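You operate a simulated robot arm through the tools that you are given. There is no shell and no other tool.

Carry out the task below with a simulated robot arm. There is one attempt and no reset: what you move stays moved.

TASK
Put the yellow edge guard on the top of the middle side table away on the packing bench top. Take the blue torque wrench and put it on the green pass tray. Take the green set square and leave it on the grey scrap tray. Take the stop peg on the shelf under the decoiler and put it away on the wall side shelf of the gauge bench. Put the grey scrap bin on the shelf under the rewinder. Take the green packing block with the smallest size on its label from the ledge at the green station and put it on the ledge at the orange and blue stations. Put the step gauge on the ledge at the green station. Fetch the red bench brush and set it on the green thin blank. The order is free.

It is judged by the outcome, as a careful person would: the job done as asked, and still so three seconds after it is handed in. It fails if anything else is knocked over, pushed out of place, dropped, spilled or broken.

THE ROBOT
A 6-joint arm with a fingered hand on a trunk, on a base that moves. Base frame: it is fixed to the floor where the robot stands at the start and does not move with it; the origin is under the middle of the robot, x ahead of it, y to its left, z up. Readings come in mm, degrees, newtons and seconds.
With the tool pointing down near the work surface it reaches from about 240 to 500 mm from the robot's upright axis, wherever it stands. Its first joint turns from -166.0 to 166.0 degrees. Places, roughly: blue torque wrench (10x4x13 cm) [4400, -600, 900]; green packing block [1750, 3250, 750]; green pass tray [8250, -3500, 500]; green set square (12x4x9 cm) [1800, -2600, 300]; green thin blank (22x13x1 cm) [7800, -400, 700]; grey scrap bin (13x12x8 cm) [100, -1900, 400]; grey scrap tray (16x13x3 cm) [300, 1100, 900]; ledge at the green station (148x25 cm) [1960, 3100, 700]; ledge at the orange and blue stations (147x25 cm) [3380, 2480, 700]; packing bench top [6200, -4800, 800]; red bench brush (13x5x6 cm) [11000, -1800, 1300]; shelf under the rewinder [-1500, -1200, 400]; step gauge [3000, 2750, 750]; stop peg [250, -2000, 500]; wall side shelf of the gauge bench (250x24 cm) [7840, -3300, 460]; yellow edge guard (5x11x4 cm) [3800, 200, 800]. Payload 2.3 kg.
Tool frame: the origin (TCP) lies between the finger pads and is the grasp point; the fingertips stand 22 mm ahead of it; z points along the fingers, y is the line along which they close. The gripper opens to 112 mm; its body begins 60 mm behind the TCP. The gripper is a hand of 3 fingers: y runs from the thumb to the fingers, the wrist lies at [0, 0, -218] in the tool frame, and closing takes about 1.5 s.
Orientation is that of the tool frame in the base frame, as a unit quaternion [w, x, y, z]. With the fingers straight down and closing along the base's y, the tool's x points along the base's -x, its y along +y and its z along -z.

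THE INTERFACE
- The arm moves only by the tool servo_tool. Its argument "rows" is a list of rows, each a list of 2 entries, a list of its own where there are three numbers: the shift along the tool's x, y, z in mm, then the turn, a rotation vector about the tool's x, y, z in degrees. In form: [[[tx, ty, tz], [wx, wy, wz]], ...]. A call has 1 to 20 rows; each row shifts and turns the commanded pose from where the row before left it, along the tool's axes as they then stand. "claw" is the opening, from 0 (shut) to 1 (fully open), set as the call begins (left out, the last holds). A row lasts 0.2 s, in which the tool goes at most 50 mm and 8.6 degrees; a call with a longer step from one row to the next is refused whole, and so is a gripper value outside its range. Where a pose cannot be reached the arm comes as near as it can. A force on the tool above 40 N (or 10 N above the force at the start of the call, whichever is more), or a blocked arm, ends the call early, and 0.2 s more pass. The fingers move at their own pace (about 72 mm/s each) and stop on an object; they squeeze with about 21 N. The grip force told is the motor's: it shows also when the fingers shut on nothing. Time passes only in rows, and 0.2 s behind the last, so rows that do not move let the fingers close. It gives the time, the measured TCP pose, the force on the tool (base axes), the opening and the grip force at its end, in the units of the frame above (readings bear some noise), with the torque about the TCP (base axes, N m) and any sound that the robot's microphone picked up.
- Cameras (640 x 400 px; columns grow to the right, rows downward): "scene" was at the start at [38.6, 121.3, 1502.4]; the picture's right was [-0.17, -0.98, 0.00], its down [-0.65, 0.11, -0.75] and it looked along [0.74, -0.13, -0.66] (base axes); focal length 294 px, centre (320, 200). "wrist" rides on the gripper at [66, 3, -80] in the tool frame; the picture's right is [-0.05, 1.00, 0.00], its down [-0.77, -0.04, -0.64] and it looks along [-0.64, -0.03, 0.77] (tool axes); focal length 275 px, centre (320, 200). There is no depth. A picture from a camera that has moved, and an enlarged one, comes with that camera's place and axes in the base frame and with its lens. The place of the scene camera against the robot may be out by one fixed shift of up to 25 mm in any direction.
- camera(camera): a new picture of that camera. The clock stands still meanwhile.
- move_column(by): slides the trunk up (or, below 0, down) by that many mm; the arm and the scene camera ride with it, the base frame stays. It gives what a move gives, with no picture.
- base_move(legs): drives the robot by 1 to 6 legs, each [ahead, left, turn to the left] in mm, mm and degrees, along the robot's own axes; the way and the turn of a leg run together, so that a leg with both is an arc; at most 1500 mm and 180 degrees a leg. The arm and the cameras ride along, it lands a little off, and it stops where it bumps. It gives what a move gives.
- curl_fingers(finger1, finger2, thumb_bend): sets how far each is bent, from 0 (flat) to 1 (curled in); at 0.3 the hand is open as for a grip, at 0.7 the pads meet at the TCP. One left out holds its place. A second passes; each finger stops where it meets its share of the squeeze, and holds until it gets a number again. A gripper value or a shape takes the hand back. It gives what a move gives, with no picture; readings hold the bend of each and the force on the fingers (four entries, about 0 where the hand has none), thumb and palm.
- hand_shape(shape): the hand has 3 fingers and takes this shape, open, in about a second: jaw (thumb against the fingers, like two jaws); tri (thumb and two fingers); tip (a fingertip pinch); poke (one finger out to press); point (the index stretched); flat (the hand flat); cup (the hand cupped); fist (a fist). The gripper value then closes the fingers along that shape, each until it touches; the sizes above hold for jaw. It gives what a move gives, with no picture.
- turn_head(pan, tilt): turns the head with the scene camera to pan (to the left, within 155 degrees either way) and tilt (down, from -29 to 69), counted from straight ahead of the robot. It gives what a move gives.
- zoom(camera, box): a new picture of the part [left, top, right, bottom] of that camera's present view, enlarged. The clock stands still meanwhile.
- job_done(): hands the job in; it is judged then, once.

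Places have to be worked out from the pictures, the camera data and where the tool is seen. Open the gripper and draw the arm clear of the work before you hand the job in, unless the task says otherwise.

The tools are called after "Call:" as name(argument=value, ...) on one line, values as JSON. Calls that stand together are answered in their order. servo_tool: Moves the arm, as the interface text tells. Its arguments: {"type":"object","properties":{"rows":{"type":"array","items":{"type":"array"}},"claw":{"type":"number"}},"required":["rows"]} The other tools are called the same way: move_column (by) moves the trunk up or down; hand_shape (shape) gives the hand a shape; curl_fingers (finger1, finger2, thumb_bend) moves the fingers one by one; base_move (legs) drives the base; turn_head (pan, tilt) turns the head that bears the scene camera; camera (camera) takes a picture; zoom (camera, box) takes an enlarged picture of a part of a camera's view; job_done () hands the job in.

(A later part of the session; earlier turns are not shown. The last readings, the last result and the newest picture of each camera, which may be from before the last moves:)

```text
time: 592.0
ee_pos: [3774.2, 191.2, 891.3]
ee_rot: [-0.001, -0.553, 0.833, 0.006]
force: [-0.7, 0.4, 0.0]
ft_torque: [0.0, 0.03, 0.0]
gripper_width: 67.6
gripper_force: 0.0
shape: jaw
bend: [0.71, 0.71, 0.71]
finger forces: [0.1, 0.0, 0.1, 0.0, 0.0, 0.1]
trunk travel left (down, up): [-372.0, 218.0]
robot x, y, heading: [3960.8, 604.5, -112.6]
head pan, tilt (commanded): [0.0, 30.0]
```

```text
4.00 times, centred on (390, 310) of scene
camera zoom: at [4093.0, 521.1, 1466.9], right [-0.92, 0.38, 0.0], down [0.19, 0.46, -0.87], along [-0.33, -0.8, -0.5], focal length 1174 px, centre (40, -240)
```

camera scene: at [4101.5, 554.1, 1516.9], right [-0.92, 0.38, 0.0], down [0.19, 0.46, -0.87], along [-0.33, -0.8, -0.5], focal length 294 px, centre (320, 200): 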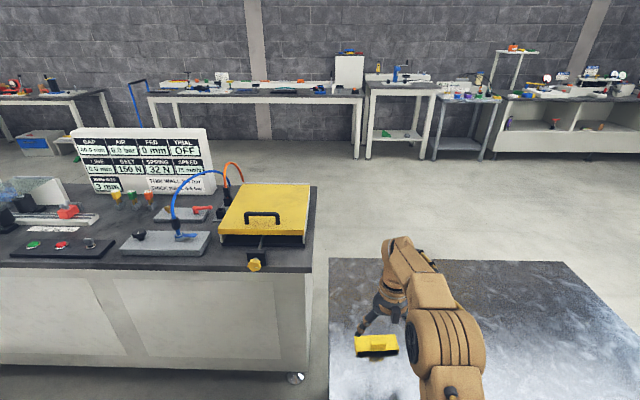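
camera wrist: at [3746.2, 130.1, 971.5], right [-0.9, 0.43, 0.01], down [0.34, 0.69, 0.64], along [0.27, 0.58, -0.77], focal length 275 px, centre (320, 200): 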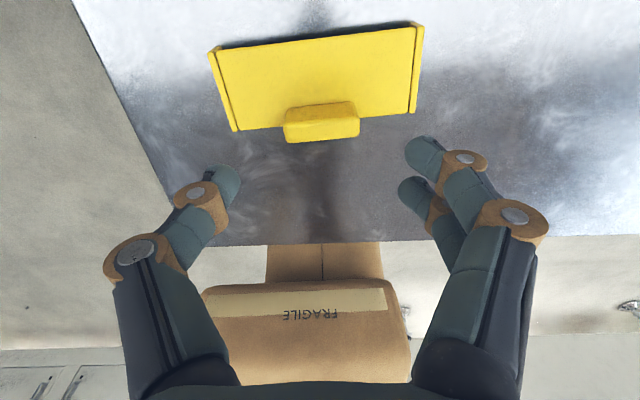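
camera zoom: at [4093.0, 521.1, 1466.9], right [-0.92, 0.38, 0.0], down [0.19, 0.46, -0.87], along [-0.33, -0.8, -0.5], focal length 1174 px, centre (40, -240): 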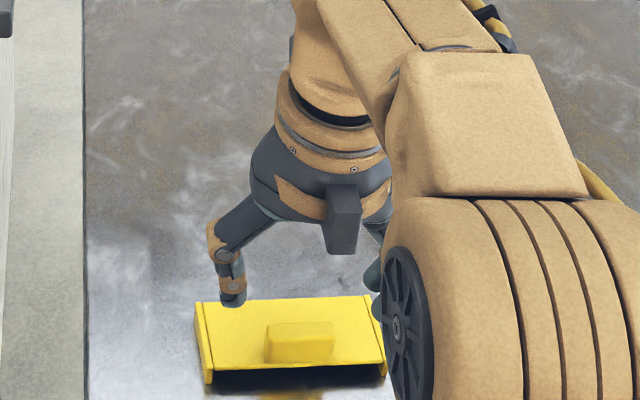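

Lug located at (3771,187), top z≈840. I shift 6 mm ahead and lower 25 mm, then check.

Call:
servo_tool(rows=[[[6, 0, 0], [0, 0, 0]], [[0, 0, 12], [0, 0, 0]], [[0, 0, 12], [0, 0, 0]], [[0, 0, 0], [0, 0, 0]]])

Call:
camera(camera="wrist")

```text
time: 593.0
ee_pos: [3772.8, 187.7, 867.7]
ee_rot: [-0.004, -0.551, 0.835, 0.006]
force: [-0.8, -0.1, -0.4]
ft_torque: [0.0, 0.0, -0.02]
gripper_width: 67.5
gripper_force: 0.0
shape: jaw
bend: [0.71, 0.71, 0.71]
finger forces: [0.0, 0.0, 0.0, 0.1, 0.0, 0.1]
trunk travel left (down, up): [-372.0, 218.0]
robot x, y, heading: [3956.2, 608.6, -112.6]
head pan, tilt (commanded): [0.0, 30.0]
```

```text
taken
camera wrist: at [3744.0, 125.1, 947.3], right [-0.9, 0.43, 0.01], down [0.34, 0.69, 0.64], along [0.27, 0.58, -0.77], focal length 275 px, centre (320, 200)
```

wrist: 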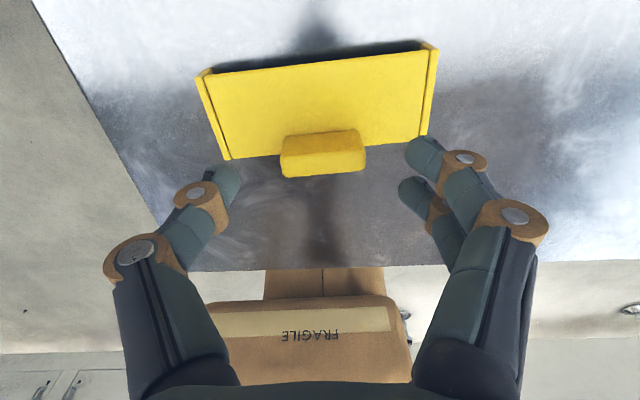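

Aligned within a few mm; the guard is turned ~6°. I turn the hand to match, shift 3 mm and lower to put the tips just above the plate.

Call:
servo_tool(rows=[[[3, 0, 0], [0, 0, -6]], [[0, 0, 7], [0, 0, 0]], [[0, 0, 5], [0, 0, 0]], [[0, 0, 0], [0, 0, 0]]])

Call:
camera(camera="wrist")

```text
time: 594.0
ee_pos: [3770.0, 182.9, 855.2]
ee_rot: [-0.002, -0.595, 0.804, 0.006]
force: [-0.6, -0.1, -0.3]
ft_torque: [-0.01, -0.03, 0.03]
gripper_width: 67.6
gripper_force: 0.1
shape: jaw
bend: [0.71, 0.71, 0.71]
finger forces: [0.0, 0.1, 0.0, 0.1, 0.0, 0.0]
trunk travel left (down, up): [-372.0, 218.0]
robot x, y, heading: [3958.6, 608.0, -112.3]
head pan, tilt (commanded): [0.0, 30.0]
```

```text
taken
camera wrist: at [3749.1, 119.5, 934.7], right [-0.94, 0.34, 0.01], down [0.27, 0.72, 0.64], along [0.21, 0.6, -0.77], focal length 275 px, centre (320, 200)
```

wrist: 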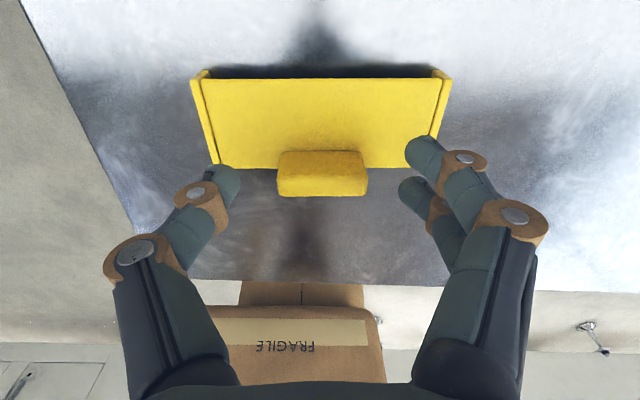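

Well aligned. I lower 3 mm more and close on the lug.

Call:
servo_tool(rows=[[[0, 0, 3], [0, 0, 0]], [[0, 0, 0], [0, 0, 0]]])

Call:
servo_tool(rows=[[[0, 0, 0], [0, 0, 0]], [[0, 0, 0], [0, 0, 0]], [[0, 0, 0], [0, 0, 0]], [[0, 0, 0], [0, 0, 0]], [[0, 0, 0], [0, 0, 0]], [[0, 0, 0], [0, 0, 0]]], claw=0)

Call:
camera(camera="wrist")

```text
time: 594.5
ee_pos: [3770.2, 183.6, 851.5]
ee_rot: [-0.001, -0.595, 0.804, 0.006]
force: [0.5, 0.2, 0.3]
ft_torque: [-0.02, 0.05, -0.01]
gripper_width: 67.7
gripper_force: 0.0
shape: jaw
bend: [0.71, 0.71, 0.71]
finger forces: [0.0, 0.0, 0.0, 0.1, 0.0, 0.1]
trunk travel left (down, up): [-372.0, 218.0]
robot x, y, heading: [3955.8, 609.2, -112.5]
head pan, tilt (commanded): [0.0, 30.0]
```

```text
time: 596.0
ee_pos: [3770.9, 183.8, 852.5]
ee_rot: [-0.002, -0.594, 0.804, 0.007]
force: [0.0, -1.4, 1.1]
ft_torque: [0.04, 0.06, 0.0]
gripper_width: 20.2
gripper_force: 20.7
shape: jaw
bend: [0.66, 0.73, 0.71]
finger forces: [0.1, 14.2, 0.0, 0.0, 16.2, 0.0]
trunk travel left (down, up): [-372.0, 218.0]
robot x, y, heading: [3957.3, 610.0, -112.5]
head pan, tilt (commanded): [0.0, 30.0]
```

```text
taken
camera wrist: at [3748.8, 120.4, 932.1], right [-0.94, 0.34, 0.01], down [0.27, 0.72, 0.64], along [0.21, 0.6, -0.77], focal length 275 px, centre (320, 200)
```

wrist: 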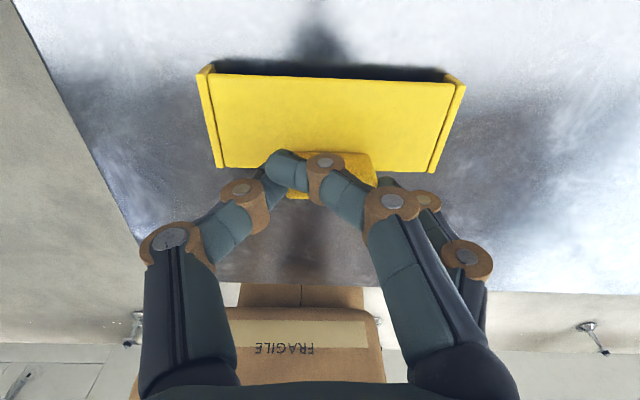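

One finger slid over the lug; only the other and the thumb hold it. I reopen, shift 5 mm back and 3 mm lower and try again.

Call:
servo_tool(rows=[[[0, 0, 0], [0, 0, 0]], [[0, 0, 0], [0, 0, 0]], [[0, 0, 0], [0, 0, 0]], [[0, 0, 0], [0, 0, 0]]], claw=0.6)

Call:
camera(camera="wrist")

Call:
zoom(camera="scene", box=[310, 260, 470, 360])

```text
time: 597.0
ee_pos: [3770.4, 184.6, 851.6]
ee_rot: [-0.002, -0.595, 0.804, 0.006]
force: [0.4, 0.3, -0.6]
ft_torque: [-0.02, 0.0, 0.0]
gripper_width: 66.9
gripper_force: 0.0
shape: jaw
bend: [0.71, 0.71, 0.71]
finger forces: [0.0, 0.0, 0.1, 0.0, 0.1, 0.0]
trunk travel left (down, up): [-372.0, 218.0]
robot x, y, heading: [3957.2, 610.8, -112.4]
head pan, tilt (commanded): [0.0, 30.0]
```

```text
taken
camera wrist: at [3748.7, 120.4, 932.1], right [-0.94, 0.34, 0.01], down [0.27, 0.72, 0.64], along [0.21, 0.6, -0.77], focal length 275 px, centre (320, 200)
```

wrist: 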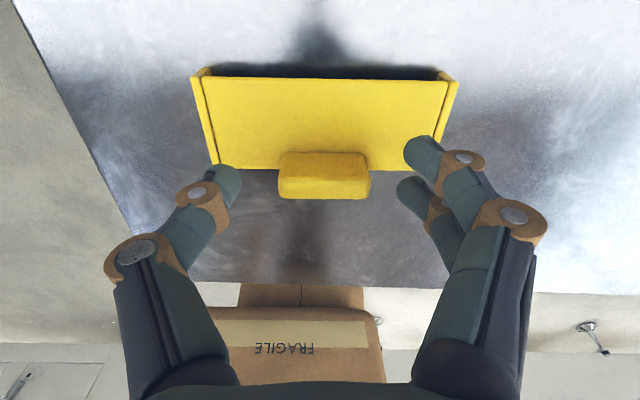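

```text
4.00 times, centred on (390, 310) of scene
camera zoom: at [4093.0, 521.0, 1466.9], right [-0.92, 0.38, 0.0], down [0.19, 0.46, -0.87], along [-0.33, -0.8, -0.5], focal length 1174 px, centre (40, -240)
```

zoom: 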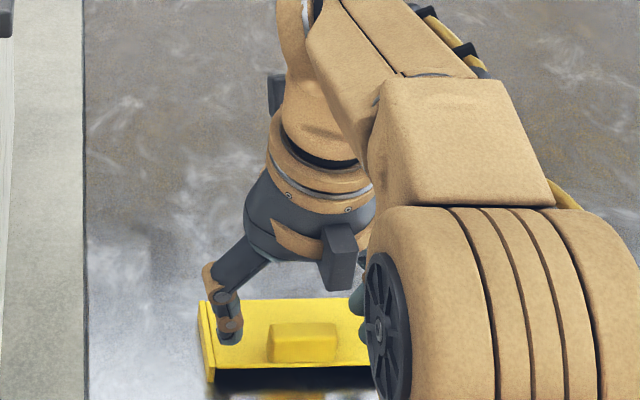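

On closer look the lug's centre is ~7 mm further ahead, and the fingertips rise as they close. I'll preset the opening just wider than the lug, move 7 mm forward, and go lower.

Call:
servo_tool(rows=[[[0, 0, -8], [0, 0, 0]], [[7, 0, 0], [0, 0, 0]], [[0, 0, 0], [0, 0, 0]], [[0, 0, 0], [0, 0, 0]]], claw=0.47)

Call:
servo_tool(rows=[[[0, 0, 5], [0, 0, 0]], [[0, 0, 5], [0, 0, 0]], [[0, 0, 0], [0, 0, 0]]])

Call:
camera(camera="wrist")

```text
time: 598.0
ee_pos: [3769.8, 177.1, 859.5]
ee_rot: [-0.002, -0.595, 0.804, 0.005]
force: [0.5, -0.4, -0.2]
ft_torque: [0.03, 0.02, -0.02]
gripper_width: 53.4
gripper_force: 0.0
shape: jaw
bend: [0.73, 0.73, 0.7]
finger forces: [0.0, 0.0, 0.0, 0.1, 0.0, 0.0]
trunk travel left (down, up): [-372.0, 218.0]
robot x, y, heading: [3955.6, 611.0, -112.4]
head pan, tilt (commanded): [0.0, 30.0]
```

```text
time: 598.8
ee_pos: [3768.5, 176.2, 851.5]
ee_rot: [-0.002, -0.594, 0.804, 0.006]
force: [0.1, 0.5, 0.1]
ft_torque: [0.01, 0.02, -0.01]
gripper_width: 53.3
gripper_force: 0.1
shape: jaw
bend: [0.73, 0.73, 0.7]
finger forces: [0.0, 0.0, 0.0, 0.0, 0.1, 0.0]
trunk travel left (down, up): [-372.0, 218.0]
robot x, y, heading: [3955.5, 609.0, -112.6]
head pan, tilt (commanded): [0.0, 30.0]
```

```text
taken
camera wrist: at [3747.2, 112.9, 930.6], right [-0.94, 0.34, 0.01], down [0.27, 0.72, 0.64], along [0.21, 0.6, -0.77], focal length 275 px, centre (320, 200)
```

wrist: 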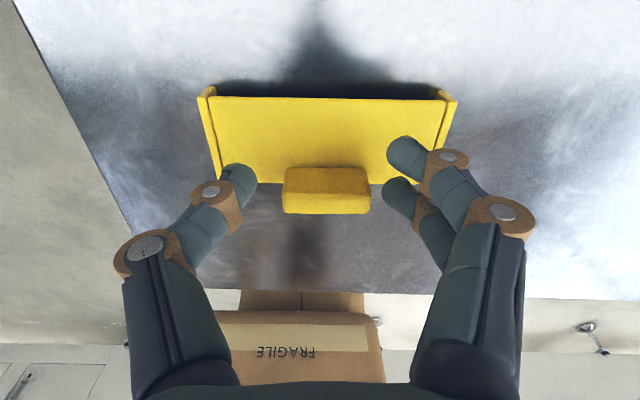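

Now the lug's top is centred under the hand. I lower carefully in 2-mm steps until the tips nearly touch the plate.

Call:
servo_tool(rows=[[[0, 3, 2], [0, 0, 0]], [[0, 0, 2], [0, 0, 0]], [[0, 0, 0], [0, 0, 0]]])

Call:
servo_tool(rows=[[[0, 0, 2], [0, 0, 0]], [[0, 0, 0], [0, 0, 0]]])

Call:
servo_tool(rows=[[[0, 0, 2], [0, 0, 0]], [[0, 0, 0], [0, 0, 0]]])

```text
time: 599.5
ee_pos: [3765.0, 177.7, 848.1]
ee_rot: [-0.003, -0.595, 0.804, 0.006]
force: [0.1, 0.1, 0.4]
ft_torque: [0.0, 0.0, -0.01]
gripper_width: 53.3
gripper_force: 0.1
shape: jaw
bend: [0.73, 0.73, 0.7]
finger forces: [0.1, 0.0, 0.0, 0.1, 0.0, 0.0]
trunk travel left (down, up): [-372.0, 218.0]
robot x, y, heading: [3958.4, 606.8, -112.2]
head pan, tilt (commanded): [0.0, 30.0]
```

```text
time: 600.1
ee_pos: [3765.2, 177.9, 844.9]
ee_rot: [-0.003, -0.594, 0.805, 0.006]
force: [-1.1, -0.2, -0.4]
ft_torque: [-0.01, -0.01, 0.02]
gripper_width: 53.3
gripper_force: 0.1
shape: jaw
bend: [0.73, 0.73, 0.7]
finger forces: [0.1, 0.0, 0.1, 0.0, 0.1, 0.0]
trunk travel left (down, up): [-372.0, 218.0]
robot x, y, heading: [3954.2, 606.9, -112.6]
head pan, tilt (commanded): [0.0, 30.0]
```

```text
time: 600.8
ee_pos: [3765.2, 177.9, 842.4]
ee_rot: [-0.002, -0.594, 0.804, 0.006]
force: [0.1, 0.1, -0.3]
ft_torque: [-0.02, 0.01, 0.02]
gripper_width: 53.1
gripper_force: 0.1
shape: jaw
bend: [0.73, 0.73, 0.7]
finger forces: [0.0, 0.0, 0.0, 0.0, 0.1, 0.1]
trunk travel left (down, up): [-372.0, 218.0]
robot x, y, heading: [3960.1, 608.0, -112.2]
head pan, tilt (commanded): [0.0, 30.0]
```

No contact yet; I continue lower.

Call:
servo_tool(rows=[[[0, 0, 2], [0, 0, 0]], [[0, 0, 0], [0, 0, 0]]])

Call:
servo_tool(rows=[[[0, 0, 2], [0, 0, 0]], [[0, 0, 0], [0, 0, 0]]])

Call:
camera(camera="wrist")

```text
time: 601.4
ee_pos: [3764.4, 177.0, 840.6]
ee_rot: [-0.003, -0.594, 0.805, 0.006]
force: [0.1, 0.2, 0.1]
ft_torque: [0.01, -0.04, 0.01]
gripper_width: 53.3
gripper_force: 0.1
shape: jaw
bend: [0.73, 0.73, 0.7]
finger forces: [0.0, 0.0, 0.0, 0.1, 0.0, 0.0]
trunk travel left (down, up): [-372.0, 218.0]
robot x, y, heading: [3955.5, 607.2, -112.5]
head pan, tilt (commanded): [0.0, 30.0]
```

```text
time: 602.0
ee_pos: [3765.3, 177.2, 838.4]
ee_rot: [-0.002, -0.594, 0.805, 0.006]
force: [-0.6, -0.2, 1.1]
ft_torque: [-0.04, -0.05, -0.01]
gripper_width: 53.2
gripper_force: 0.1
shape: jaw
bend: [0.73, 0.73, 0.7]
finger forces: [0.0, 0.0, 0.1, 0.0, 1.4, 0.0]
trunk travel left (down, up): [-372.0, 218.0]
robot x, y, heading: [3960.3, 604.0, -112.8]
head pan, tilt (commanded): [0.0, 30.0]
```

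```text
taken
camera wrist: at [3743.9, 114.1, 918.5], right [-0.94, 0.34, 0.01], down [0.27, 0.72, 0.64], along [0.21, 0.6, -0.77], focal length 275 px, centre (320, 200)
```

wrist: 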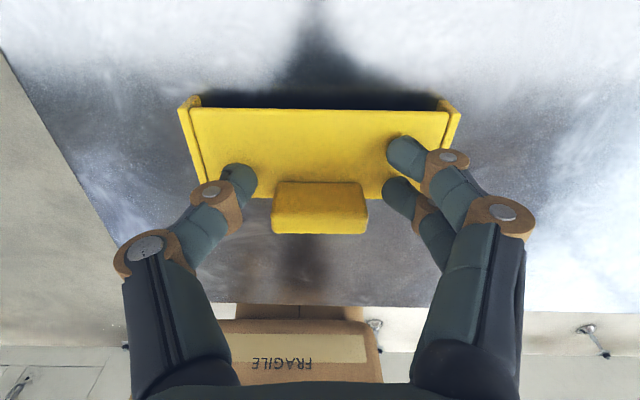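

The thumb just touches the plate: good depth. I shift 3 mm back and close on the lug.

Call:
servo_tool(rows=[[[-3, 0, -1], [0, 0, 0]], [[0, 0, 0], [0, 0, 0]]])

Call:
servo_tool(rows=[[[0, 0, 0], [0, 0, 0]], [[0, 0, 0], [0, 0, 0]], [[0, 0, 0], [0, 0, 0]], [[0, 0, 0], [0, 0, 0]], [[0, 0, 0], [0, 0, 0]], [[0, 0, 0], [0, 0, 0]]], claw=0)

Call:
camera(camera="wrist")

```text
time: 602.5
ee_pos: [3766.8, 182.1, 838.7]
ee_rot: [-0.002, -0.595, 0.804, 0.006]
force: [0.3, 0.0, -0.2]
ft_torque: [-0.03, -0.02, -0.01]
gripper_width: 53.4
gripper_force: 0.0
shape: jaw
bend: [0.73, 0.73, 0.7]
finger forces: [0.0, 0.0, 0.0, 0.0, 0.0, 0.1]
trunk travel left (down, up): [-372.0, 218.0]
robot x, y, heading: [3957.4, 610.5, -112.5]
head pan, tilt (commanded): [0.0, 30.0]
```

```text
time: 604.0
ee_pos: [3766.6, 180.6, 840.1]
ee_rot: [-0.002, -0.594, 0.804, 0.006]
force: [0.2, 0.4, 1.2]
ft_torque: [-0.03, -0.06, 0.01]
gripper_width: 16.4
gripper_force: 20.7
shape: jaw
bend: [0.66, 0.73, 0.7]
finger forces: [0.0, 12.8, 0.0, 0.0, 16.8, 0.0]
trunk travel left (down, up): [-372.0, 218.0]
robot x, y, heading: [3958.8, 610.3, -112.2]
head pan, tilt (commanded): [0.0, 30.0]
```

```text
taken
camera wrist: at [3745.2, 117.3, 919.5], right [-0.94, 0.34, 0.01], down [0.27, 0.72, 0.64], along [0.21, 0.6, -0.77], focal length 275 px, centre (320, 200)
```

wrist: 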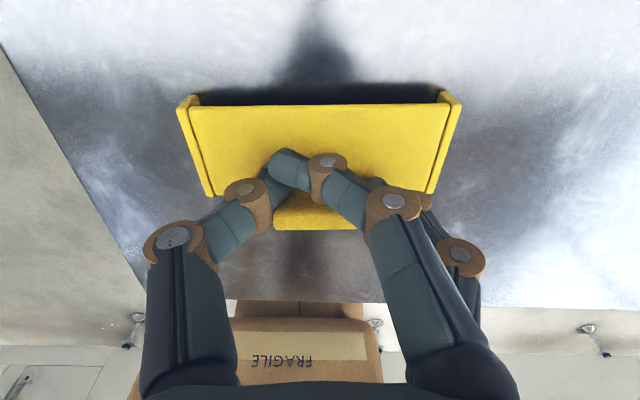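

The far finger passes beyond the lug, so the lug lies nearer to me. I reopen, shift 8 mm back and close again.

Call:
servo_tool(rows=[[[0, 0, 0], [0, 0, 0]], [[0, 0, 0], [0, 0, 0]], [[0, 0, 0], [0, 0, 0]]], claw=0.47)

Call:
servo_tool(rows=[[[0, 0, -2], [0, 0, 0]], [[-4, 0, 0], [0, 0, 0]], [[-4, 0, 0], [0, 0, 0]], [[0, 0, 2], [0, 0, 0]], [[0, 0, 0], [0, 0, 0]]])

Call:
camera(camera="wrist")

Call:
servo_tool(rows=[[[0, 0, 0], [0, 0, 0]], [[0, 0, 0], [0, 0, 0]], [[0, 0, 0], [0, 0, 0]], [[0, 0, 0], [0, 0, 0]], [[0, 0, 0], [0, 0, 0]], [[0, 0, 0], [0, 0, 0]]], claw=0)

Call:
camera(camera="wrist")

```text
time: 604.8
ee_pos: [3767.1, 180.0, 840.3]
ee_rot: [-0.002, -0.595, 0.803, 0.006]
force: [0.3, -0.2, 0.5]
ft_torque: [0.02, 0.01, 0.01]
gripper_width: 52.4
gripper_force: 0.1
shape: jaw
bend: [0.73, 0.73, 0.7]
finger forces: [0.1, 0.0, 0.1, 0.0, 0.0, 0.0]
trunk travel left (down, up): [-372.0, 218.0]
robot x, y, heading: [3957.3, 605.7, -112.7]
head pan, tilt (commanded): [0.0, 30.0]
```

```text
time: 606.0
ee_pos: [3768.3, 187.9, 839.7]
ee_rot: [-0.002, -0.594, 0.804, 0.006]
force: [0.9, 0.8, -0.7]
ft_torque: [0.0, 0.03, 0.02]
gripper_width: 51.9
gripper_force: 0.0
shape: jaw
bend: [0.73, 0.73, 0.7]
finger forces: [0.0, 0.0, 0.0, 0.0, 0.0, 0.0]
trunk travel left (down, up): [-372.0, 218.0]
robot x, y, heading: [3957.5, 605.6, -112.4]
head pan, tilt (commanded): [0.0, 30.0]
```

```text
taken
camera wrist: at [3747.2, 124.9, 919.6], right [-0.94, 0.34, 0.01], down [0.27, 0.72, 0.64], along [0.21, 0.6, -0.77], focal length 275 px, centre (320, 200)
```

wrist: 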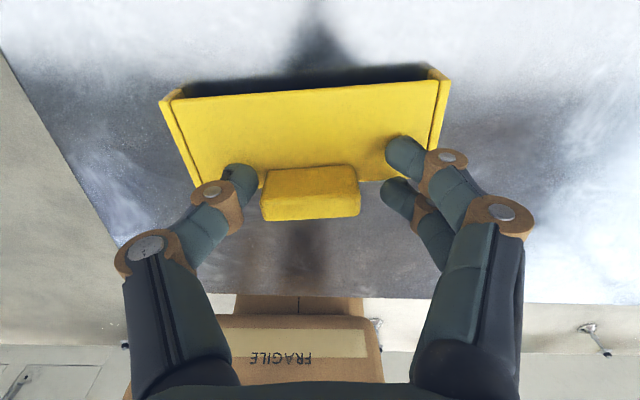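

```text
time: 607.4
ee_pos: [3768.0, 188.4, 840.4]
ee_rot: [-0.003, -0.594, 0.804, 0.006]
force: [0.5, 0.3, 1.0]
ft_torque: [0.01, 0.06, -0.01]
gripper_width: 20.6
gripper_force: 21.1
shape: jaw
bend: [0.66, 0.73, 0.71]
finger forces: [0.0, 14.1, 0.1, 0.1, 16.1, 0.0]
trunk travel left (down, up): [-372.0, 218.0]
robot x, y, heading: [3958.6, 607.4, -112.5]
head pan, tilt (commanded): [0.0, 30.0]
```

```text
taken
camera wrist: at [3747.3, 124.9, 919.7], right [-0.94, 0.34, 0.01], down [0.27, 0.72, 0.64], along [0.21, 0.6, -0.77], focal length 275 px, centre (320, 200)
```

wrist: 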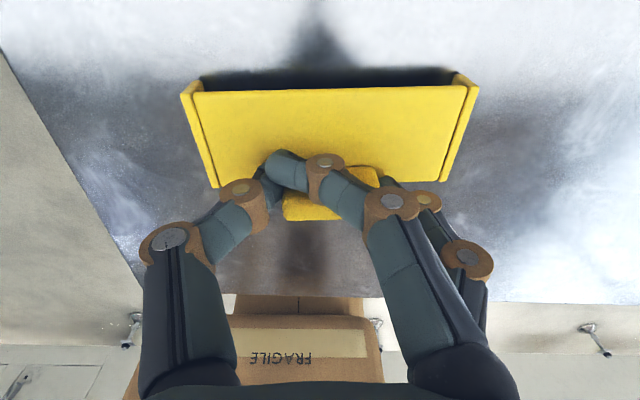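

Thumb and one finger pinch the lug with ~15 N. I test a 12 mm lift to see whether it holds.

Call:
servo_tool(rows=[[[0, 0, -4], [0, 0, 0]], [[0, 0, -4], [0, 0, 0]], [[0, 0, -4], [0, 0, 0]], [[0, 0, 0], [0, 0, 0]]])

Call:
camera(camera="wrist")

Call:
zoom(camera="scene", box=[310, 260, 470, 360])

```text
time: 608.4
ee_pos: [3769.3, 188.1, 852.0]
ee_rot: [-0.002, -0.594, 0.805, 0.006]
force: [0.9, 0.2, 0.5]
ft_torque: [0.02, 0.01, 0.03]
gripper_width: 20.1
gripper_force: 21.1
shape: jaw
bend: [0.66, 0.72, 0.71]
finger forces: [0.0, 13.9, 0.0, 0.0, 16.2, 0.0]
trunk travel left (down, up): [-372.0, 218.0]
robot x, y, heading: [3955.3, 606.4, -112.6]
head pan, tilt (commanded): [0.0, 30.0]
```

```text
taken
camera wrist: at [3747.4, 123.9, 931.9], right [-0.94, 0.34, 0.01], down [0.27, 0.72, 0.64], along [0.21, 0.6, -0.77], focal length 275 px, centre (320, 200)
```

wrist: 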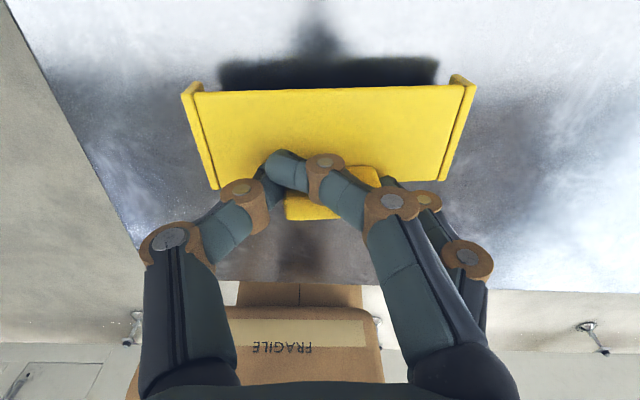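

```text
4.00 times, centred on (390, 310) of scene
camera zoom: at [4093.0, 520.9, 1466.9], right [-0.92, 0.38, 0.0], down [0.19, 0.46, -0.87], along [-0.33, -0.8, -0.5], focal length 1174 px, centre (40, -240)
```

zoom: 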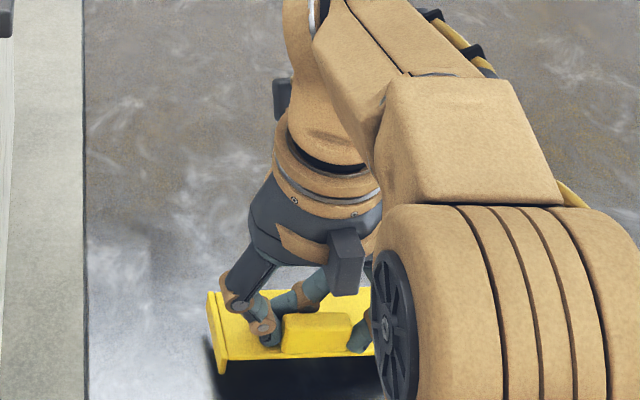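

The guard is lifted and held level (the third finger backs the lug from behind). I raise the trunk 120 mm and back away from the table.

Call:
move_column(by=120)

Call:
base_move(legs=[[-350, 0, 0]])

Call:
camera(camera="wrist")

```text
time: 609.9
ee_pos: [3769.9, 188.2, 972.1]
ee_rot: [-0.001, -0.595, 0.804, 0.006]
force: [-0.8, -0.5, -0.7]
ft_torque: [-0.03, -0.02, 0.01]
gripper_width: 20.3
gripper_force: 20.8
shape: jaw
bend: [0.66, 0.72, 0.71]
finger forces: [0.0, 14.0, 0.0, 0.0, 16.3, 0.0]
trunk travel left (down, up): [-492.0, 98.0]
robot x, y, heading: [3959.6, 607.6, -112.5]
head pan, tilt (commanded): [0.0, 30.0]
```

```text
time: 612.1
ee_pos: [3903.5, 511.0, 971.9]
ee_rot: [-0.002, -0.593, 0.805, 0.005]
force: [0.0, 1.1, 0.6]
ft_torque: [-0.03, 0.01, 0.0]
gripper_width: 20.2
gripper_force: 21.0
shape: jaw
bend: [0.66, 0.72, 0.71]
finger forces: [0.1, 13.9, 0.1, 0.0, 16.3, 0.0]
trunk travel left (down, up): [-492.0, 98.0]
robot x, y, heading: [4097.4, 930.4, -112.5]
head pan, tilt (commanded): [0.0, 30.0]
```

```text
taken
camera wrist: at [3880.0, 448.0, 1052.1], right [-0.94, 0.34, 0.01], down [0.27, 0.72, 0.64], along [0.21, 0.6, -0.77], focal length 275 px, centre (320, 200)
```

wrist: 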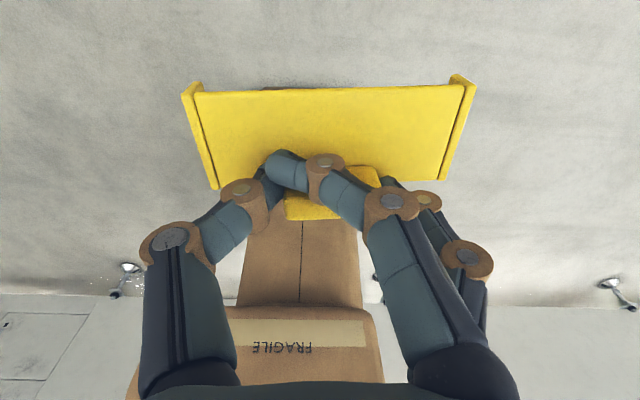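

Now to the packing bench: strafe along the aisle, cross to the wall-side corridor, and stop in front of the bench.

Call:
base_move(legs=[[0, 1080, 0], [0, 1080, 0], [0, 1070, 0], [1120, 0, 0], [1120, 0, 0], [1050, 0, 0]])

Call:
turn_head(pan=30, tilt=25)

Call:
camera(camera="scene")

```text
time: 643.6
ee_pos: [5704.3, -3806.3, 971.0]
ee_rot: [-0.002, -0.607, 0.795, 0.006]
force: [0.7, -0.6, -0.3]
ft_torque: [-0.01, 0.02, -0.02]
gripper_width: 20.7
gripper_force: 20.9
shape: jaw
bend: [0.66, 0.72, 0.71]
finger forces: [0.0, 13.9, 0.1, 0.1, 16.4, 0.0]
trunk travel left (down, up): [-492.0, 98.0]
robot x, y, heading: [5884.7, -3381.6, -110.5]
head pan, tilt (commanded): [0.0, 30.0]
```

```text
time: 644.5
ee_pos: [5705.4, -3805.5, 972.0]
ee_rot: [-0.002, -0.607, 0.795, 0.005]
force: [0.6, 0.2, 0.4]
ft_torque: [-0.01, 0.0, 0.0]
gripper_width: 20.3
gripper_force: 21.1
shape: jaw
bend: [0.66, 0.72, 0.71]
finger forces: [0.1, 14.0, 0.0, 0.0, 16.4, 0.1]
trunk travel left (down, up): [-492.0, 98.0]
robot x, y, heading: [5876.6, -3378.0, -110.8]
head pan, tilt (commanded): [30.0, 25.0]
```

```text
taken
camera scene: at [6064.8, -3469.3, 1594.9], right [-0.99, -0.16, 0.0], down [-0.07, 0.42, -0.91], along [0.15, -0.89, -0.42], focal length 294 px, centre (320, 200)
```

scene: 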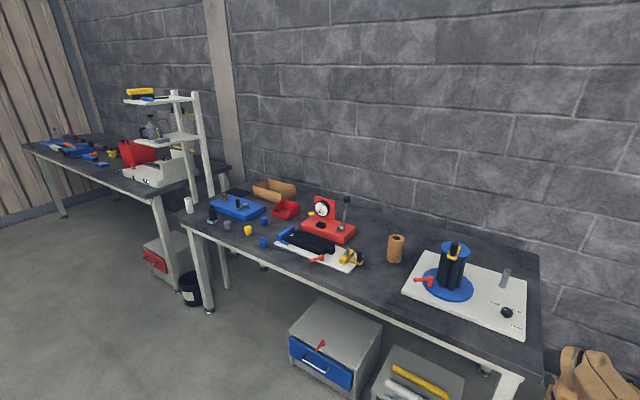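

The packing bench has a free patch in front of the cardboard tube, between the tape cutter and the wrapping plate. I strafe left 510 mm to stand in front of it and look.

Call:
base_move(legs=[[0, 510, -1.8]])

Call:
turn_head(pan=0, tilt=30)

Call:
camera(camera="scene")

Call:
zoom(camera="scene", box=[200, 150, 440, 300])

```text
time: 647.5
ee_pos: [6168.3, -3987.1, 971.9]
ee_rot: [-0.003, -0.597, 0.802, 0.007]
force: [-0.7, 0.0, -0.6]
ft_torque: [0.03, -0.01, -0.03]
gripper_width: 20.1
gripper_force: 20.8
shape: jaw
bend: [0.66, 0.72, 0.71]
finger forces: [0.0, 13.9, 0.0, 0.1, 16.4, 0.0]
trunk travel left (down, up): [-492.0, 98.0]
robot x, y, heading: [6351.4, -3565.4, -112.1]
head pan, tilt (commanded): [30.0, 25.0]
```

```text
time: 648.5
ee_pos: [6166.9, -3986.9, 972.2]
ee_rot: [-0.003, -0.597, 0.802, 0.006]
force: [1.1, 0.3, -0.4]
ft_torque: [0.01, 0.02, 0.03]
gripper_width: 20.5
gripper_force: 21.3
shape: jaw
bend: [0.66, 0.72, 0.71]
finger forces: [0.1, 13.9, 0.0, 0.0, 16.3, 0.0]
trunk travel left (down, up): [-492.0, 98.0]
robot x, y, heading: [6350.0, -3565.4, -112.2]
head pan, tilt (commanded): [0.0, 30.0]
```

```text
taken
camera scene: at [6488.7, -3651.7, 1586.9], right [-0.93, 0.38, 0.0], down [0.19, 0.46, -0.87], along [-0.33, -0.8, -0.5], focal length 294 px, centre (320, 200)
```

scene: 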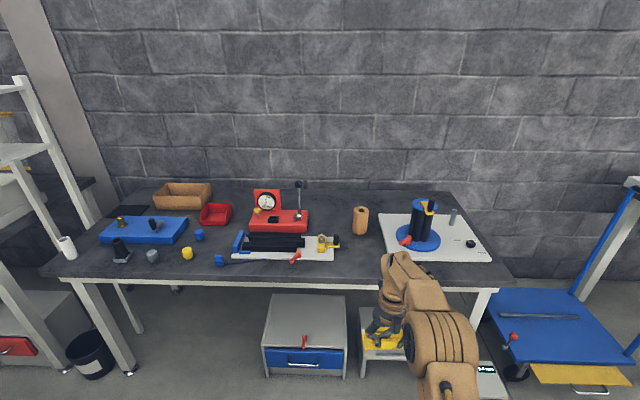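

```text
2.67 times, centred on (320, 225) of scene
camera zoom: at [6488.7, -3651.7, 1586.9], right [-0.93, 0.38, 0.0], down [0.19, 0.46, -0.87], along [-0.33, -0.8, -0.5], focal length 783 px, centre (320, 133)
```

zoom: 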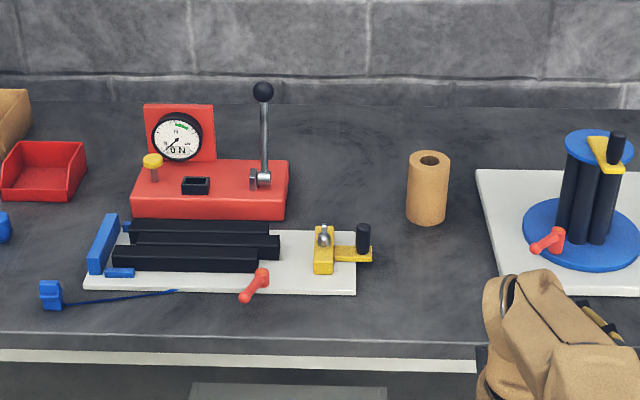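

The patch in front of the tube is ~175 mm wide and 230 mm deep — enough for the 11 cm guard. I drive 473 mm ahead with the guard high (z 972).

Call:
base_move(legs=[[473, 4, 0]])

Call:
camera(camera="wrist")

Call:
camera(camera="scene")

```text
time: 651.3
ee_pos: [5994.9, -4430.9, 971.6]
ee_rot: [-0.002, -0.6, 0.8, 0.005]
force: [-0.2, -0.6, -1.0]
ft_torque: [0.01, 0.02, 0.02]
gripper_width: 20.2
gripper_force: 21.8
shape: jaw
bend: [0.66, 0.72, 0.71]
finger forces: [0.0, 14.0, 0.0, 0.1, 16.4, 0.0]
trunk travel left (down, up): [-492.0, 98.0]
robot x, y, heading: [6178.4, -4009.4, -112.0]
head pan, tilt (commanded): [0.0, 30.0]
```

```text
taken
camera wrist: at [5972.6, -4494.4, 1051.6], right [-0.94, 0.33, 0.01], down [0.26, 0.72, 0.64], along [0.2, 0.61, -0.77], focal length 275 px, centre (320, 200)
```

wrist: 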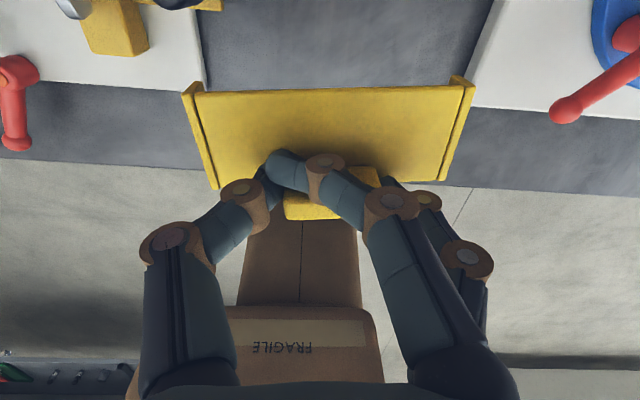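

```text
taken
camera scene: at [6313.9, -4094.1, 1586.9], right [-0.93, 0.37, 0.0], down [0.19, 0.46, -0.87], along [-0.32, -0.8, -0.5], focal length 294 px, centre (320, 200)
```

scene: 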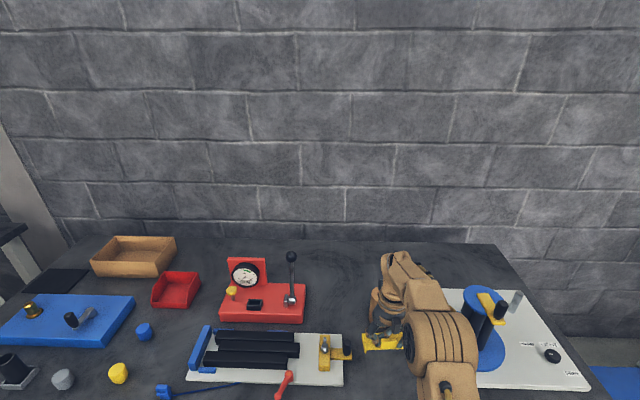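

The guard is between the cutter base (28 mm) and wrap plate (67 mm); I shift it 18 mm right to centre it and lower 60 mm.

Call:
servo_tool(rows=[[[0, 9, 0], [0, 0, 0]], [[0, 9, 0], [0, 0, 0]], [[0, 0, 0], [0, 0, 0]]])

Call:
move_column(by=-60)

Call:
camera(camera="wrist")

Call:
zoom(camera="scene", box=[280, 220, 520, 370])

```text
time: 652.1
ee_pos: [5975.5, -4425.3, 971.4]
ee_rot: [-0.003, -0.6, 0.8, 0.006]
force: [0.4, 0.5, -0.1]
ft_torque: [0.03, 0.02, 0.01]
gripper_width: 20.2
gripper_force: 20.9
shape: jaw
bend: [0.66, 0.72, 0.71]
finger forces: [0.0, 14.0, 0.0, 0.0, 16.4, 0.0]
trunk travel left (down, up): [-492.0, 98.0]
robot x, y, heading: [6178.4, -4006.8, -111.9]
head pan, tilt (commanded): [0.0, 30.0]
```

```text
time: 653.1
ee_pos: [5976.0, -4426.1, 912.5]
ee_rot: [-0.002, -0.599, 0.8, 0.006]
force: [0.1, -1.3, 0.3]
ft_torque: [-0.01, 0.03, -0.01]
gripper_width: 20.2
gripper_force: 21.0
shape: jaw
bend: [0.66, 0.72, 0.71]
finger forces: [0.0, 14.1, 0.0, 0.0, 16.3, 0.0]
trunk travel left (down, up): [-432.0, 158.0]
robot x, y, heading: [6178.3, -4007.4, -112.1]
head pan, tilt (commanded): [0.0, 30.0]
```

```text
taken
camera wrist: at [5955.2, -4489.1, 992.1], right [-0.94, 0.33, 0.01], down [0.26, 0.72, 0.64], along [0.2, 0.61, -0.77], focal length 275 px, centre (320, 200)
```

wrist: 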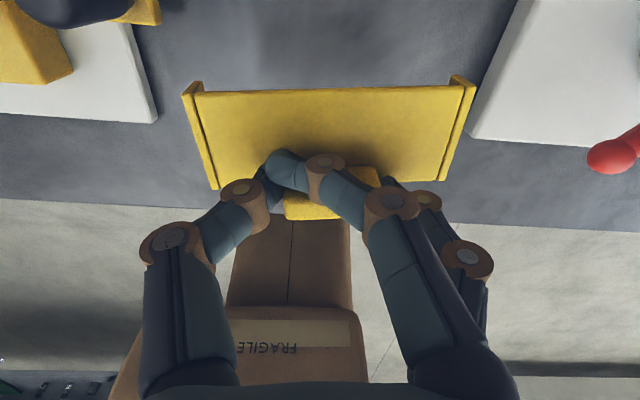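

```text
2.67 times, centred on (400, 295) of scene
camera zoom: at [6314.0, -4093.4, 1526.9], right [-0.93, 0.37, 0.0], down [0.19, 0.46, -0.87], along [-0.32, -0.8, -0.5], focal length 783 px, centre (107, -53)
```

zoom: 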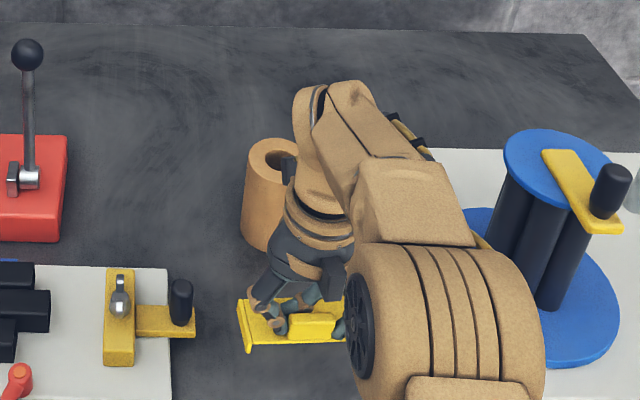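

Centred with ~43 mm on both sides. I lower with the arm in steps, watching for contact.

Call:
servo_tool(rows=[[[0, 0, 8], [0, 0, 0]], [[0, 0, 8], [0, 0, 0]], [[0, 0, 8], [0, 0, 0]], [[0, 0, 8], [0, 0, 0]], [[0, 0, 0], [0, 0, 0]]])

Call:
camera(camera="wrist")

Call:
zoom(camera="scene", box=[320, 290, 480, 390])

```text
time: 654.3
ee_pos: [5976.7, -4424.6, 880.2]
ee_rot: [-0.001, -0.599, 0.8, 0.006]
force: [-0.3, -0.2, -0.3]
ft_torque: [0.0, 0.03, 0.05]
gripper_width: 20.3
gripper_force: 20.9
shape: jaw
bend: [0.66, 0.72, 0.71]
finger forces: [0.0, 14.0, 0.1, 0.1, 16.2, 0.0]
trunk travel left (down, up): [-432.0, 158.0]
robot x, y, heading: [6176.5, -4008.6, -111.8]
head pan, tilt (commanded): [0.0, 30.0]
```

```text
taken
camera wrist: at [5955.7, -4488.9, 959.3], right [-0.94, 0.33, 0.01], down [0.26, 0.72, 0.64], along [0.2, 0.61, -0.77], focal length 275 px, centre (320, 200)
```

wrist: 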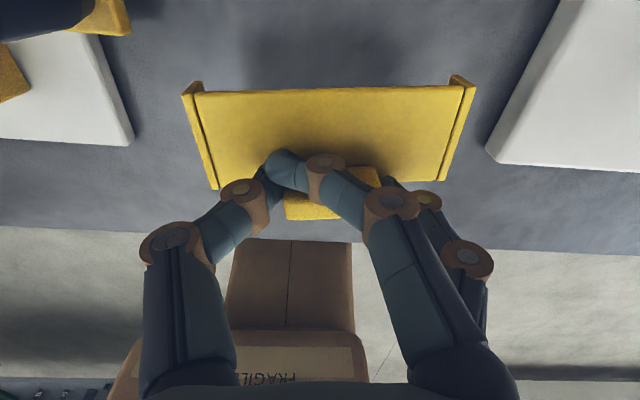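

```text
4.00 times, centred on (400, 340) of scene
camera zoom: at [6314.1, -4093.6, 1526.9], right [-0.93, 0.37, 0.0], down [0.19, 0.46, -0.87], along [-0.32, -0.8, -0.5], focal length 1174 px, centre (0, -360)
```

zoom: 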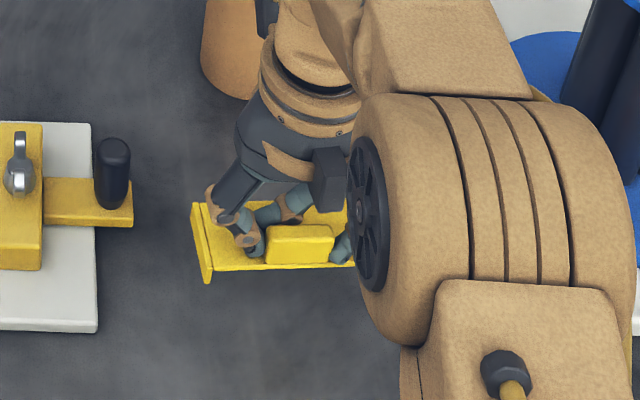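

Still clear of the surface. I go on in 4-mm steps.

Call:
servo_tool(rows=[[[0, 0, 4], [0, 0, 0]], [[0, 0, 4], [0, 0, 0]], [[0, 0, 4], [0, 0, 0]], [[0, 0, 0], [0, 0, 0]]])

Call:
servo_tool(rows=[[[0, 0, 4], [0, 0, 0]], [[0, 0, 4], [0, 0, 0]], [[0, 0, 0], [0, 0, 0]]])

Call:
camera(camera="wrist")

```text
time: 655.3
ee_pos: [5976.0, -4424.9, 866.6]
ee_rot: [-0.002, -0.599, 0.801, 0.005]
force: [0.3, 0.4, -1.8]
ft_torque: [-0.01, -0.04, 0.02]
gripper_width: 20.3
gripper_force: 20.7
shape: jaw
bend: [0.66, 0.72, 0.71]
finger forces: [0.0, 14.1, 0.1, 0.0, 16.2, 0.1]
trunk travel left (down, up): [-432.0, 158.0]
robot x, y, heading: [6181.6, -4008.3, -111.8]
head pan, tilt (commanded): [0.0, 30.0]
```

```text
time: 656.1
ee_pos: [5976.4, -4424.8, 858.8]
ee_rot: [-0.003, -0.6, 0.8, 0.006]
force: [-1.0, 0.2, -0.4]
ft_torque: [0.0, 0.03, -0.02]
gripper_width: 20.3
gripper_force: 20.8
shape: jaw
bend: [0.66, 0.72, 0.71]
finger forces: [0.1, 14.0, 0.1, 0.0, 16.3, 0.0]
trunk travel left (down, up): [-432.0, 158.0]
robot x, y, heading: [6180.0, -4009.0, -112.0]
head pan, tilt (commanded): [0.0, 30.0]
```

```text
taken
camera wrist: at [5954.9, -4489.1, 939.1], right [-0.94, 0.33, 0.01], down [0.26, 0.72, 0.64], along [0.2, 0.61, -0.77], focal length 275 px, centre (320, 200)
```

wrist: 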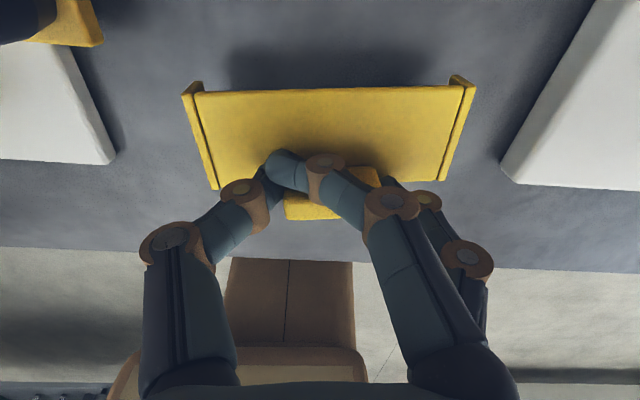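

Still a shadow gap. I continue in 3-mm steps.

Call:
servo_tool(rows=[[[0, 0, 3], [0, 0, 0]], [[0, 0, 3], [0, 0, 0]], [[0, 0, 0], [0, 0, 0]]])

Call:
servo_tool(rows=[[[0, 0, 3], [0, 0, 0]], [[0, 0, 3], [0, 0, 0]], [[0, 0, 0], [0, 0, 0]]])

Call:
servo_tool(rows=[[[0, 0, 3], [0, 0, 0]], [[0, 0, 3], [0, 0, 0]], [[0, 0, 0], [0, 0, 0]]])

Call:
camera(camera="wrist")

```text
time: 656.9
ee_pos: [5976.1, -4425.3, 854.0]
ee_rot: [-0.002, -0.598, 0.801, 0.007]
force: [-0.4, -0.3, -0.2]
ft_torque: [0.03, 0.01, 0.02]
gripper_width: 20.0
gripper_force: 21.5
shape: jaw
bend: [0.66, 0.72, 0.71]
finger forces: [0.1, 14.0, 0.0, 0.0, 16.3, 0.0]
trunk travel left (down, up): [-432.0, 158.0]
robot x, y, heading: [6180.4, -4007.5, -112.0]
head pan, tilt (commanded): [0.0, 30.0]
```

```text
time: 657.7
ee_pos: [5975.0, -4425.3, 848.6]
ee_rot: [-0.003, -0.6, 0.8, 0.005]
force: [0.4, 0.3, -0.4]
ft_torque: [-0.01, 0.02, 0.01]
gripper_width: 20.4
gripper_force: 21.3
shape: jaw
bend: [0.66, 0.72, 0.71]
finger forces: [0.0, 14.0, 0.0, 0.0, 16.2, 0.1]
trunk travel left (down, up): [-432.0, 158.0]
robot x, y, heading: [6177.1, -4008.6, -111.9]
head pan, tilt (commanded): [0.0, 30.0]
```

```text
time: 658.5
ee_pos: [5974.6, -4425.3, 842.9]
ee_rot: [-0.002, -0.599, 0.801, 0.005]
force: [0.6, 0.0, -1.3]
ft_torque: [0.01, -0.02, -0.03]
gripper_width: 20.1
gripper_force: 21.3
shape: jaw
bend: [0.66, 0.72, 0.71]
finger forces: [0.0, 14.0, 0.1, 0.0, 16.2, 0.1]
trunk travel left (down, up): [-432.0, 158.0]
robot x, y, heading: [6173.5, -4006.9, -111.9]
head pan, tilt (commanded): [0.0, 30.0]
```

```text
taken
camera wrist: at [5954.2, -4488.9, 922.2], right [-0.94, 0.33, 0.01], down [0.26, 0.72, 0.64], along [0.2, 0.61, -0.77], focal length 275 px, centre (320, 200)
```

wrist: 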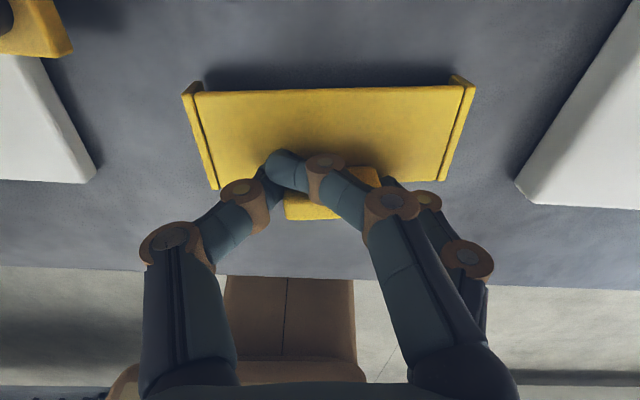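

Nearly there. I keep lowering 3 mm at a time.

Call:
servo_tool(rows=[[[0, 0, 3], [0, 0, 0]], [[0, 0, 3], [0, 0, 0]], [[0, 0, 0], [0, 0, 0]]])

Call:
servo_tool(rows=[[[0, 0, 2], [0, 0, 0]], [[0, 0, 2], [0, 0, 0]], [[0, 0, 0], [0, 0, 0]]])

Call:
servo_tool(rows=[[[0, 0, 2], [0, 0, 0]], [[0, 0, 2], [0, 0, 0]], [[0, 0, 0], [0, 0, 0]]])

Call:
camera(camera="wrist")

```text
time: 659.3
ee_pos: [5976.9, -4425.1, 837.1]
ee_rot: [-0.005, -0.599, 0.8, 0.005]
force: [0.7, -5.7, 20.9]
ft_torque: [0.04, 0.22, 0.04]
gripper_width: 21.2
gripper_force: 21.4
shape: jaw
bend: [0.66, 0.74, 0.71]
finger forces: [0.0, 22.0, 0.1, 0.1, 24.5, 0.0]
trunk travel left (down, up): [-432.0, 158.0]
robot x, y, heading: [6183.0, -4005.5, -112.0]
head pan, tilt (commanded): [0.0, 30.0]
```

```text
time: 659.8
ee_pos: [5975.9, -4426.0, 836.9]
ee_rot: [-0.007, -0.6, 0.8, 0.004]
force: [4.6, 1.4, 21.4]
ft_torque: [0.23, 0.09, -0.05]
gripper_width: 22.5
gripper_force: 21.1
shape: jaw
bend: [0.67, 0.75, 0.71]
finger forces: [0.0, 22.9, 0.0, 0.0, 27.5, 0.0]
trunk travel left (down, up): [-432.0, 158.0]
robot x, y, heading: [6183.4, -4011.8, -112.0]
head pan, tilt (commanded): [0.0, 30.0]
stopped in row 2: the force on the tool passed its limit at 42 N (the readings are from after the stop); the commanded pose is now the measured one
```

```text
time: 660.3
ee_pos: [5975.6, -4427.5, 837.1]
ee_rot: [-0.011, -0.599, 0.8, 0.002]
force: [3.5, 2.4, 26.8]
ft_torque: [0.22, 0.07, -0.06]
gripper_width: 22.9
gripper_force: 21.1
shape: jaw
bend: [0.67, 0.75, 0.72]
finger forces: [0.0, 26.3, 0.0, 0.0, 30.3, 0.1]
trunk travel left (down, up): [-432.0, 158.0]
robot x, y, heading: [6178.5, -4011.6, -111.9]
head pan, tilt (commanded): [0.0, 30.0]
stopped in row 2: the force on the tool passed its limit at 42 N (the readings are from after the stop); the commanded pose is now the measured one
```

```text
taken
camera wrist: at [5955.1, -4489.3, 917.9], right [-0.95, 0.33, 0.01], down [0.26, 0.73, 0.62], along [0.19, 0.59, -0.78], focal length 275 px, centre (320, 200)
```

wrist: 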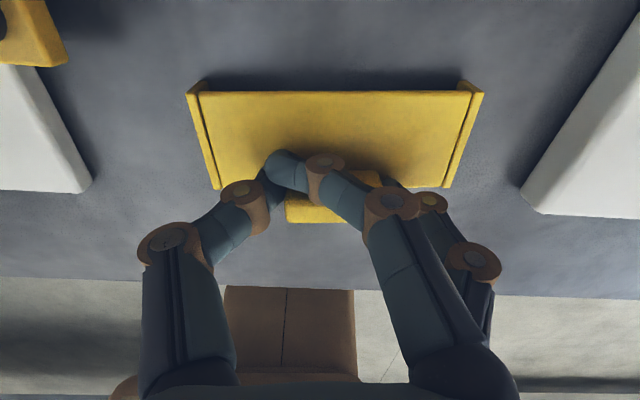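

The guard rests on the bench (contact at z≈838). I ease up 2 mm, open moderately and lift the hand straight up.

Call:
servo_tool(rows=[[[0, 0, -2], [0, 0, 0]], [[0, 0, 0], [0, 0, 0]]])

Call:
servo_tool(rows=[[[0, 0, 0], [0, 0, 0]], [[0, 0, 0], [0, 0, 0]], [[0, 0, 0], [0, 0, 0]], [[0, 0, 0], [0, 0, 0]]], claw=0.6)

Call:
camera(camera="wrist")

```text
time: 660.9
ee_pos: [5975.4, -4426.7, 836.8]
ee_rot: [-0.007, -0.599, 0.801, 0.003]
force: [2.0, 2.1, 14.0]
ft_torque: [0.19, 0.14, -0.05]
gripper_width: 22.6
gripper_force: 20.8
shape: jaw
bend: [0.67, 0.75, 0.72]
finger forces: [0.0, 22.3, 0.0, 0.0, 22.7, 0.0]
trunk travel left (down, up): [-432.0, 158.0]
robot x, y, heading: [6178.2, -4006.3, -111.9]
head pan, tilt (commanded): [0.0, 30.0]
```

```text
time: 661.9
ee_pos: [5974.4, -4428.3, 838.4]
ee_rot: [-0.009, -0.599, 0.801, 0.002]
force: [-2.8, 0.2, 22.7]
ft_torque: [-0.05, -0.34, -0.05]
gripper_width: 59.9
gripper_force: 0.1
shape: jaw
bend: [0.72, 0.72, 0.74]
finger forces: [1.5, 4.0, 0.1, 0.0, 16.7, 0.1]
trunk travel left (down, up): [-432.0, 158.0]
robot x, y, heading: [6180.9, -4007.1, -111.8]
head pan, tilt (commanded): [0.0, 30.0]
```

```text
taken
camera wrist: at [5954.2, -4489.8, 918.5], right [-0.95, 0.33, 0.01], down [0.26, 0.73, 0.63], along [0.19, 0.6, -0.78], focal length 275 px, centre (320, 200)
```

wrist: 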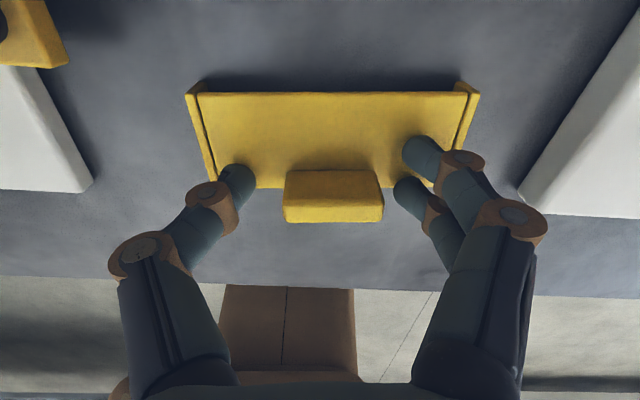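

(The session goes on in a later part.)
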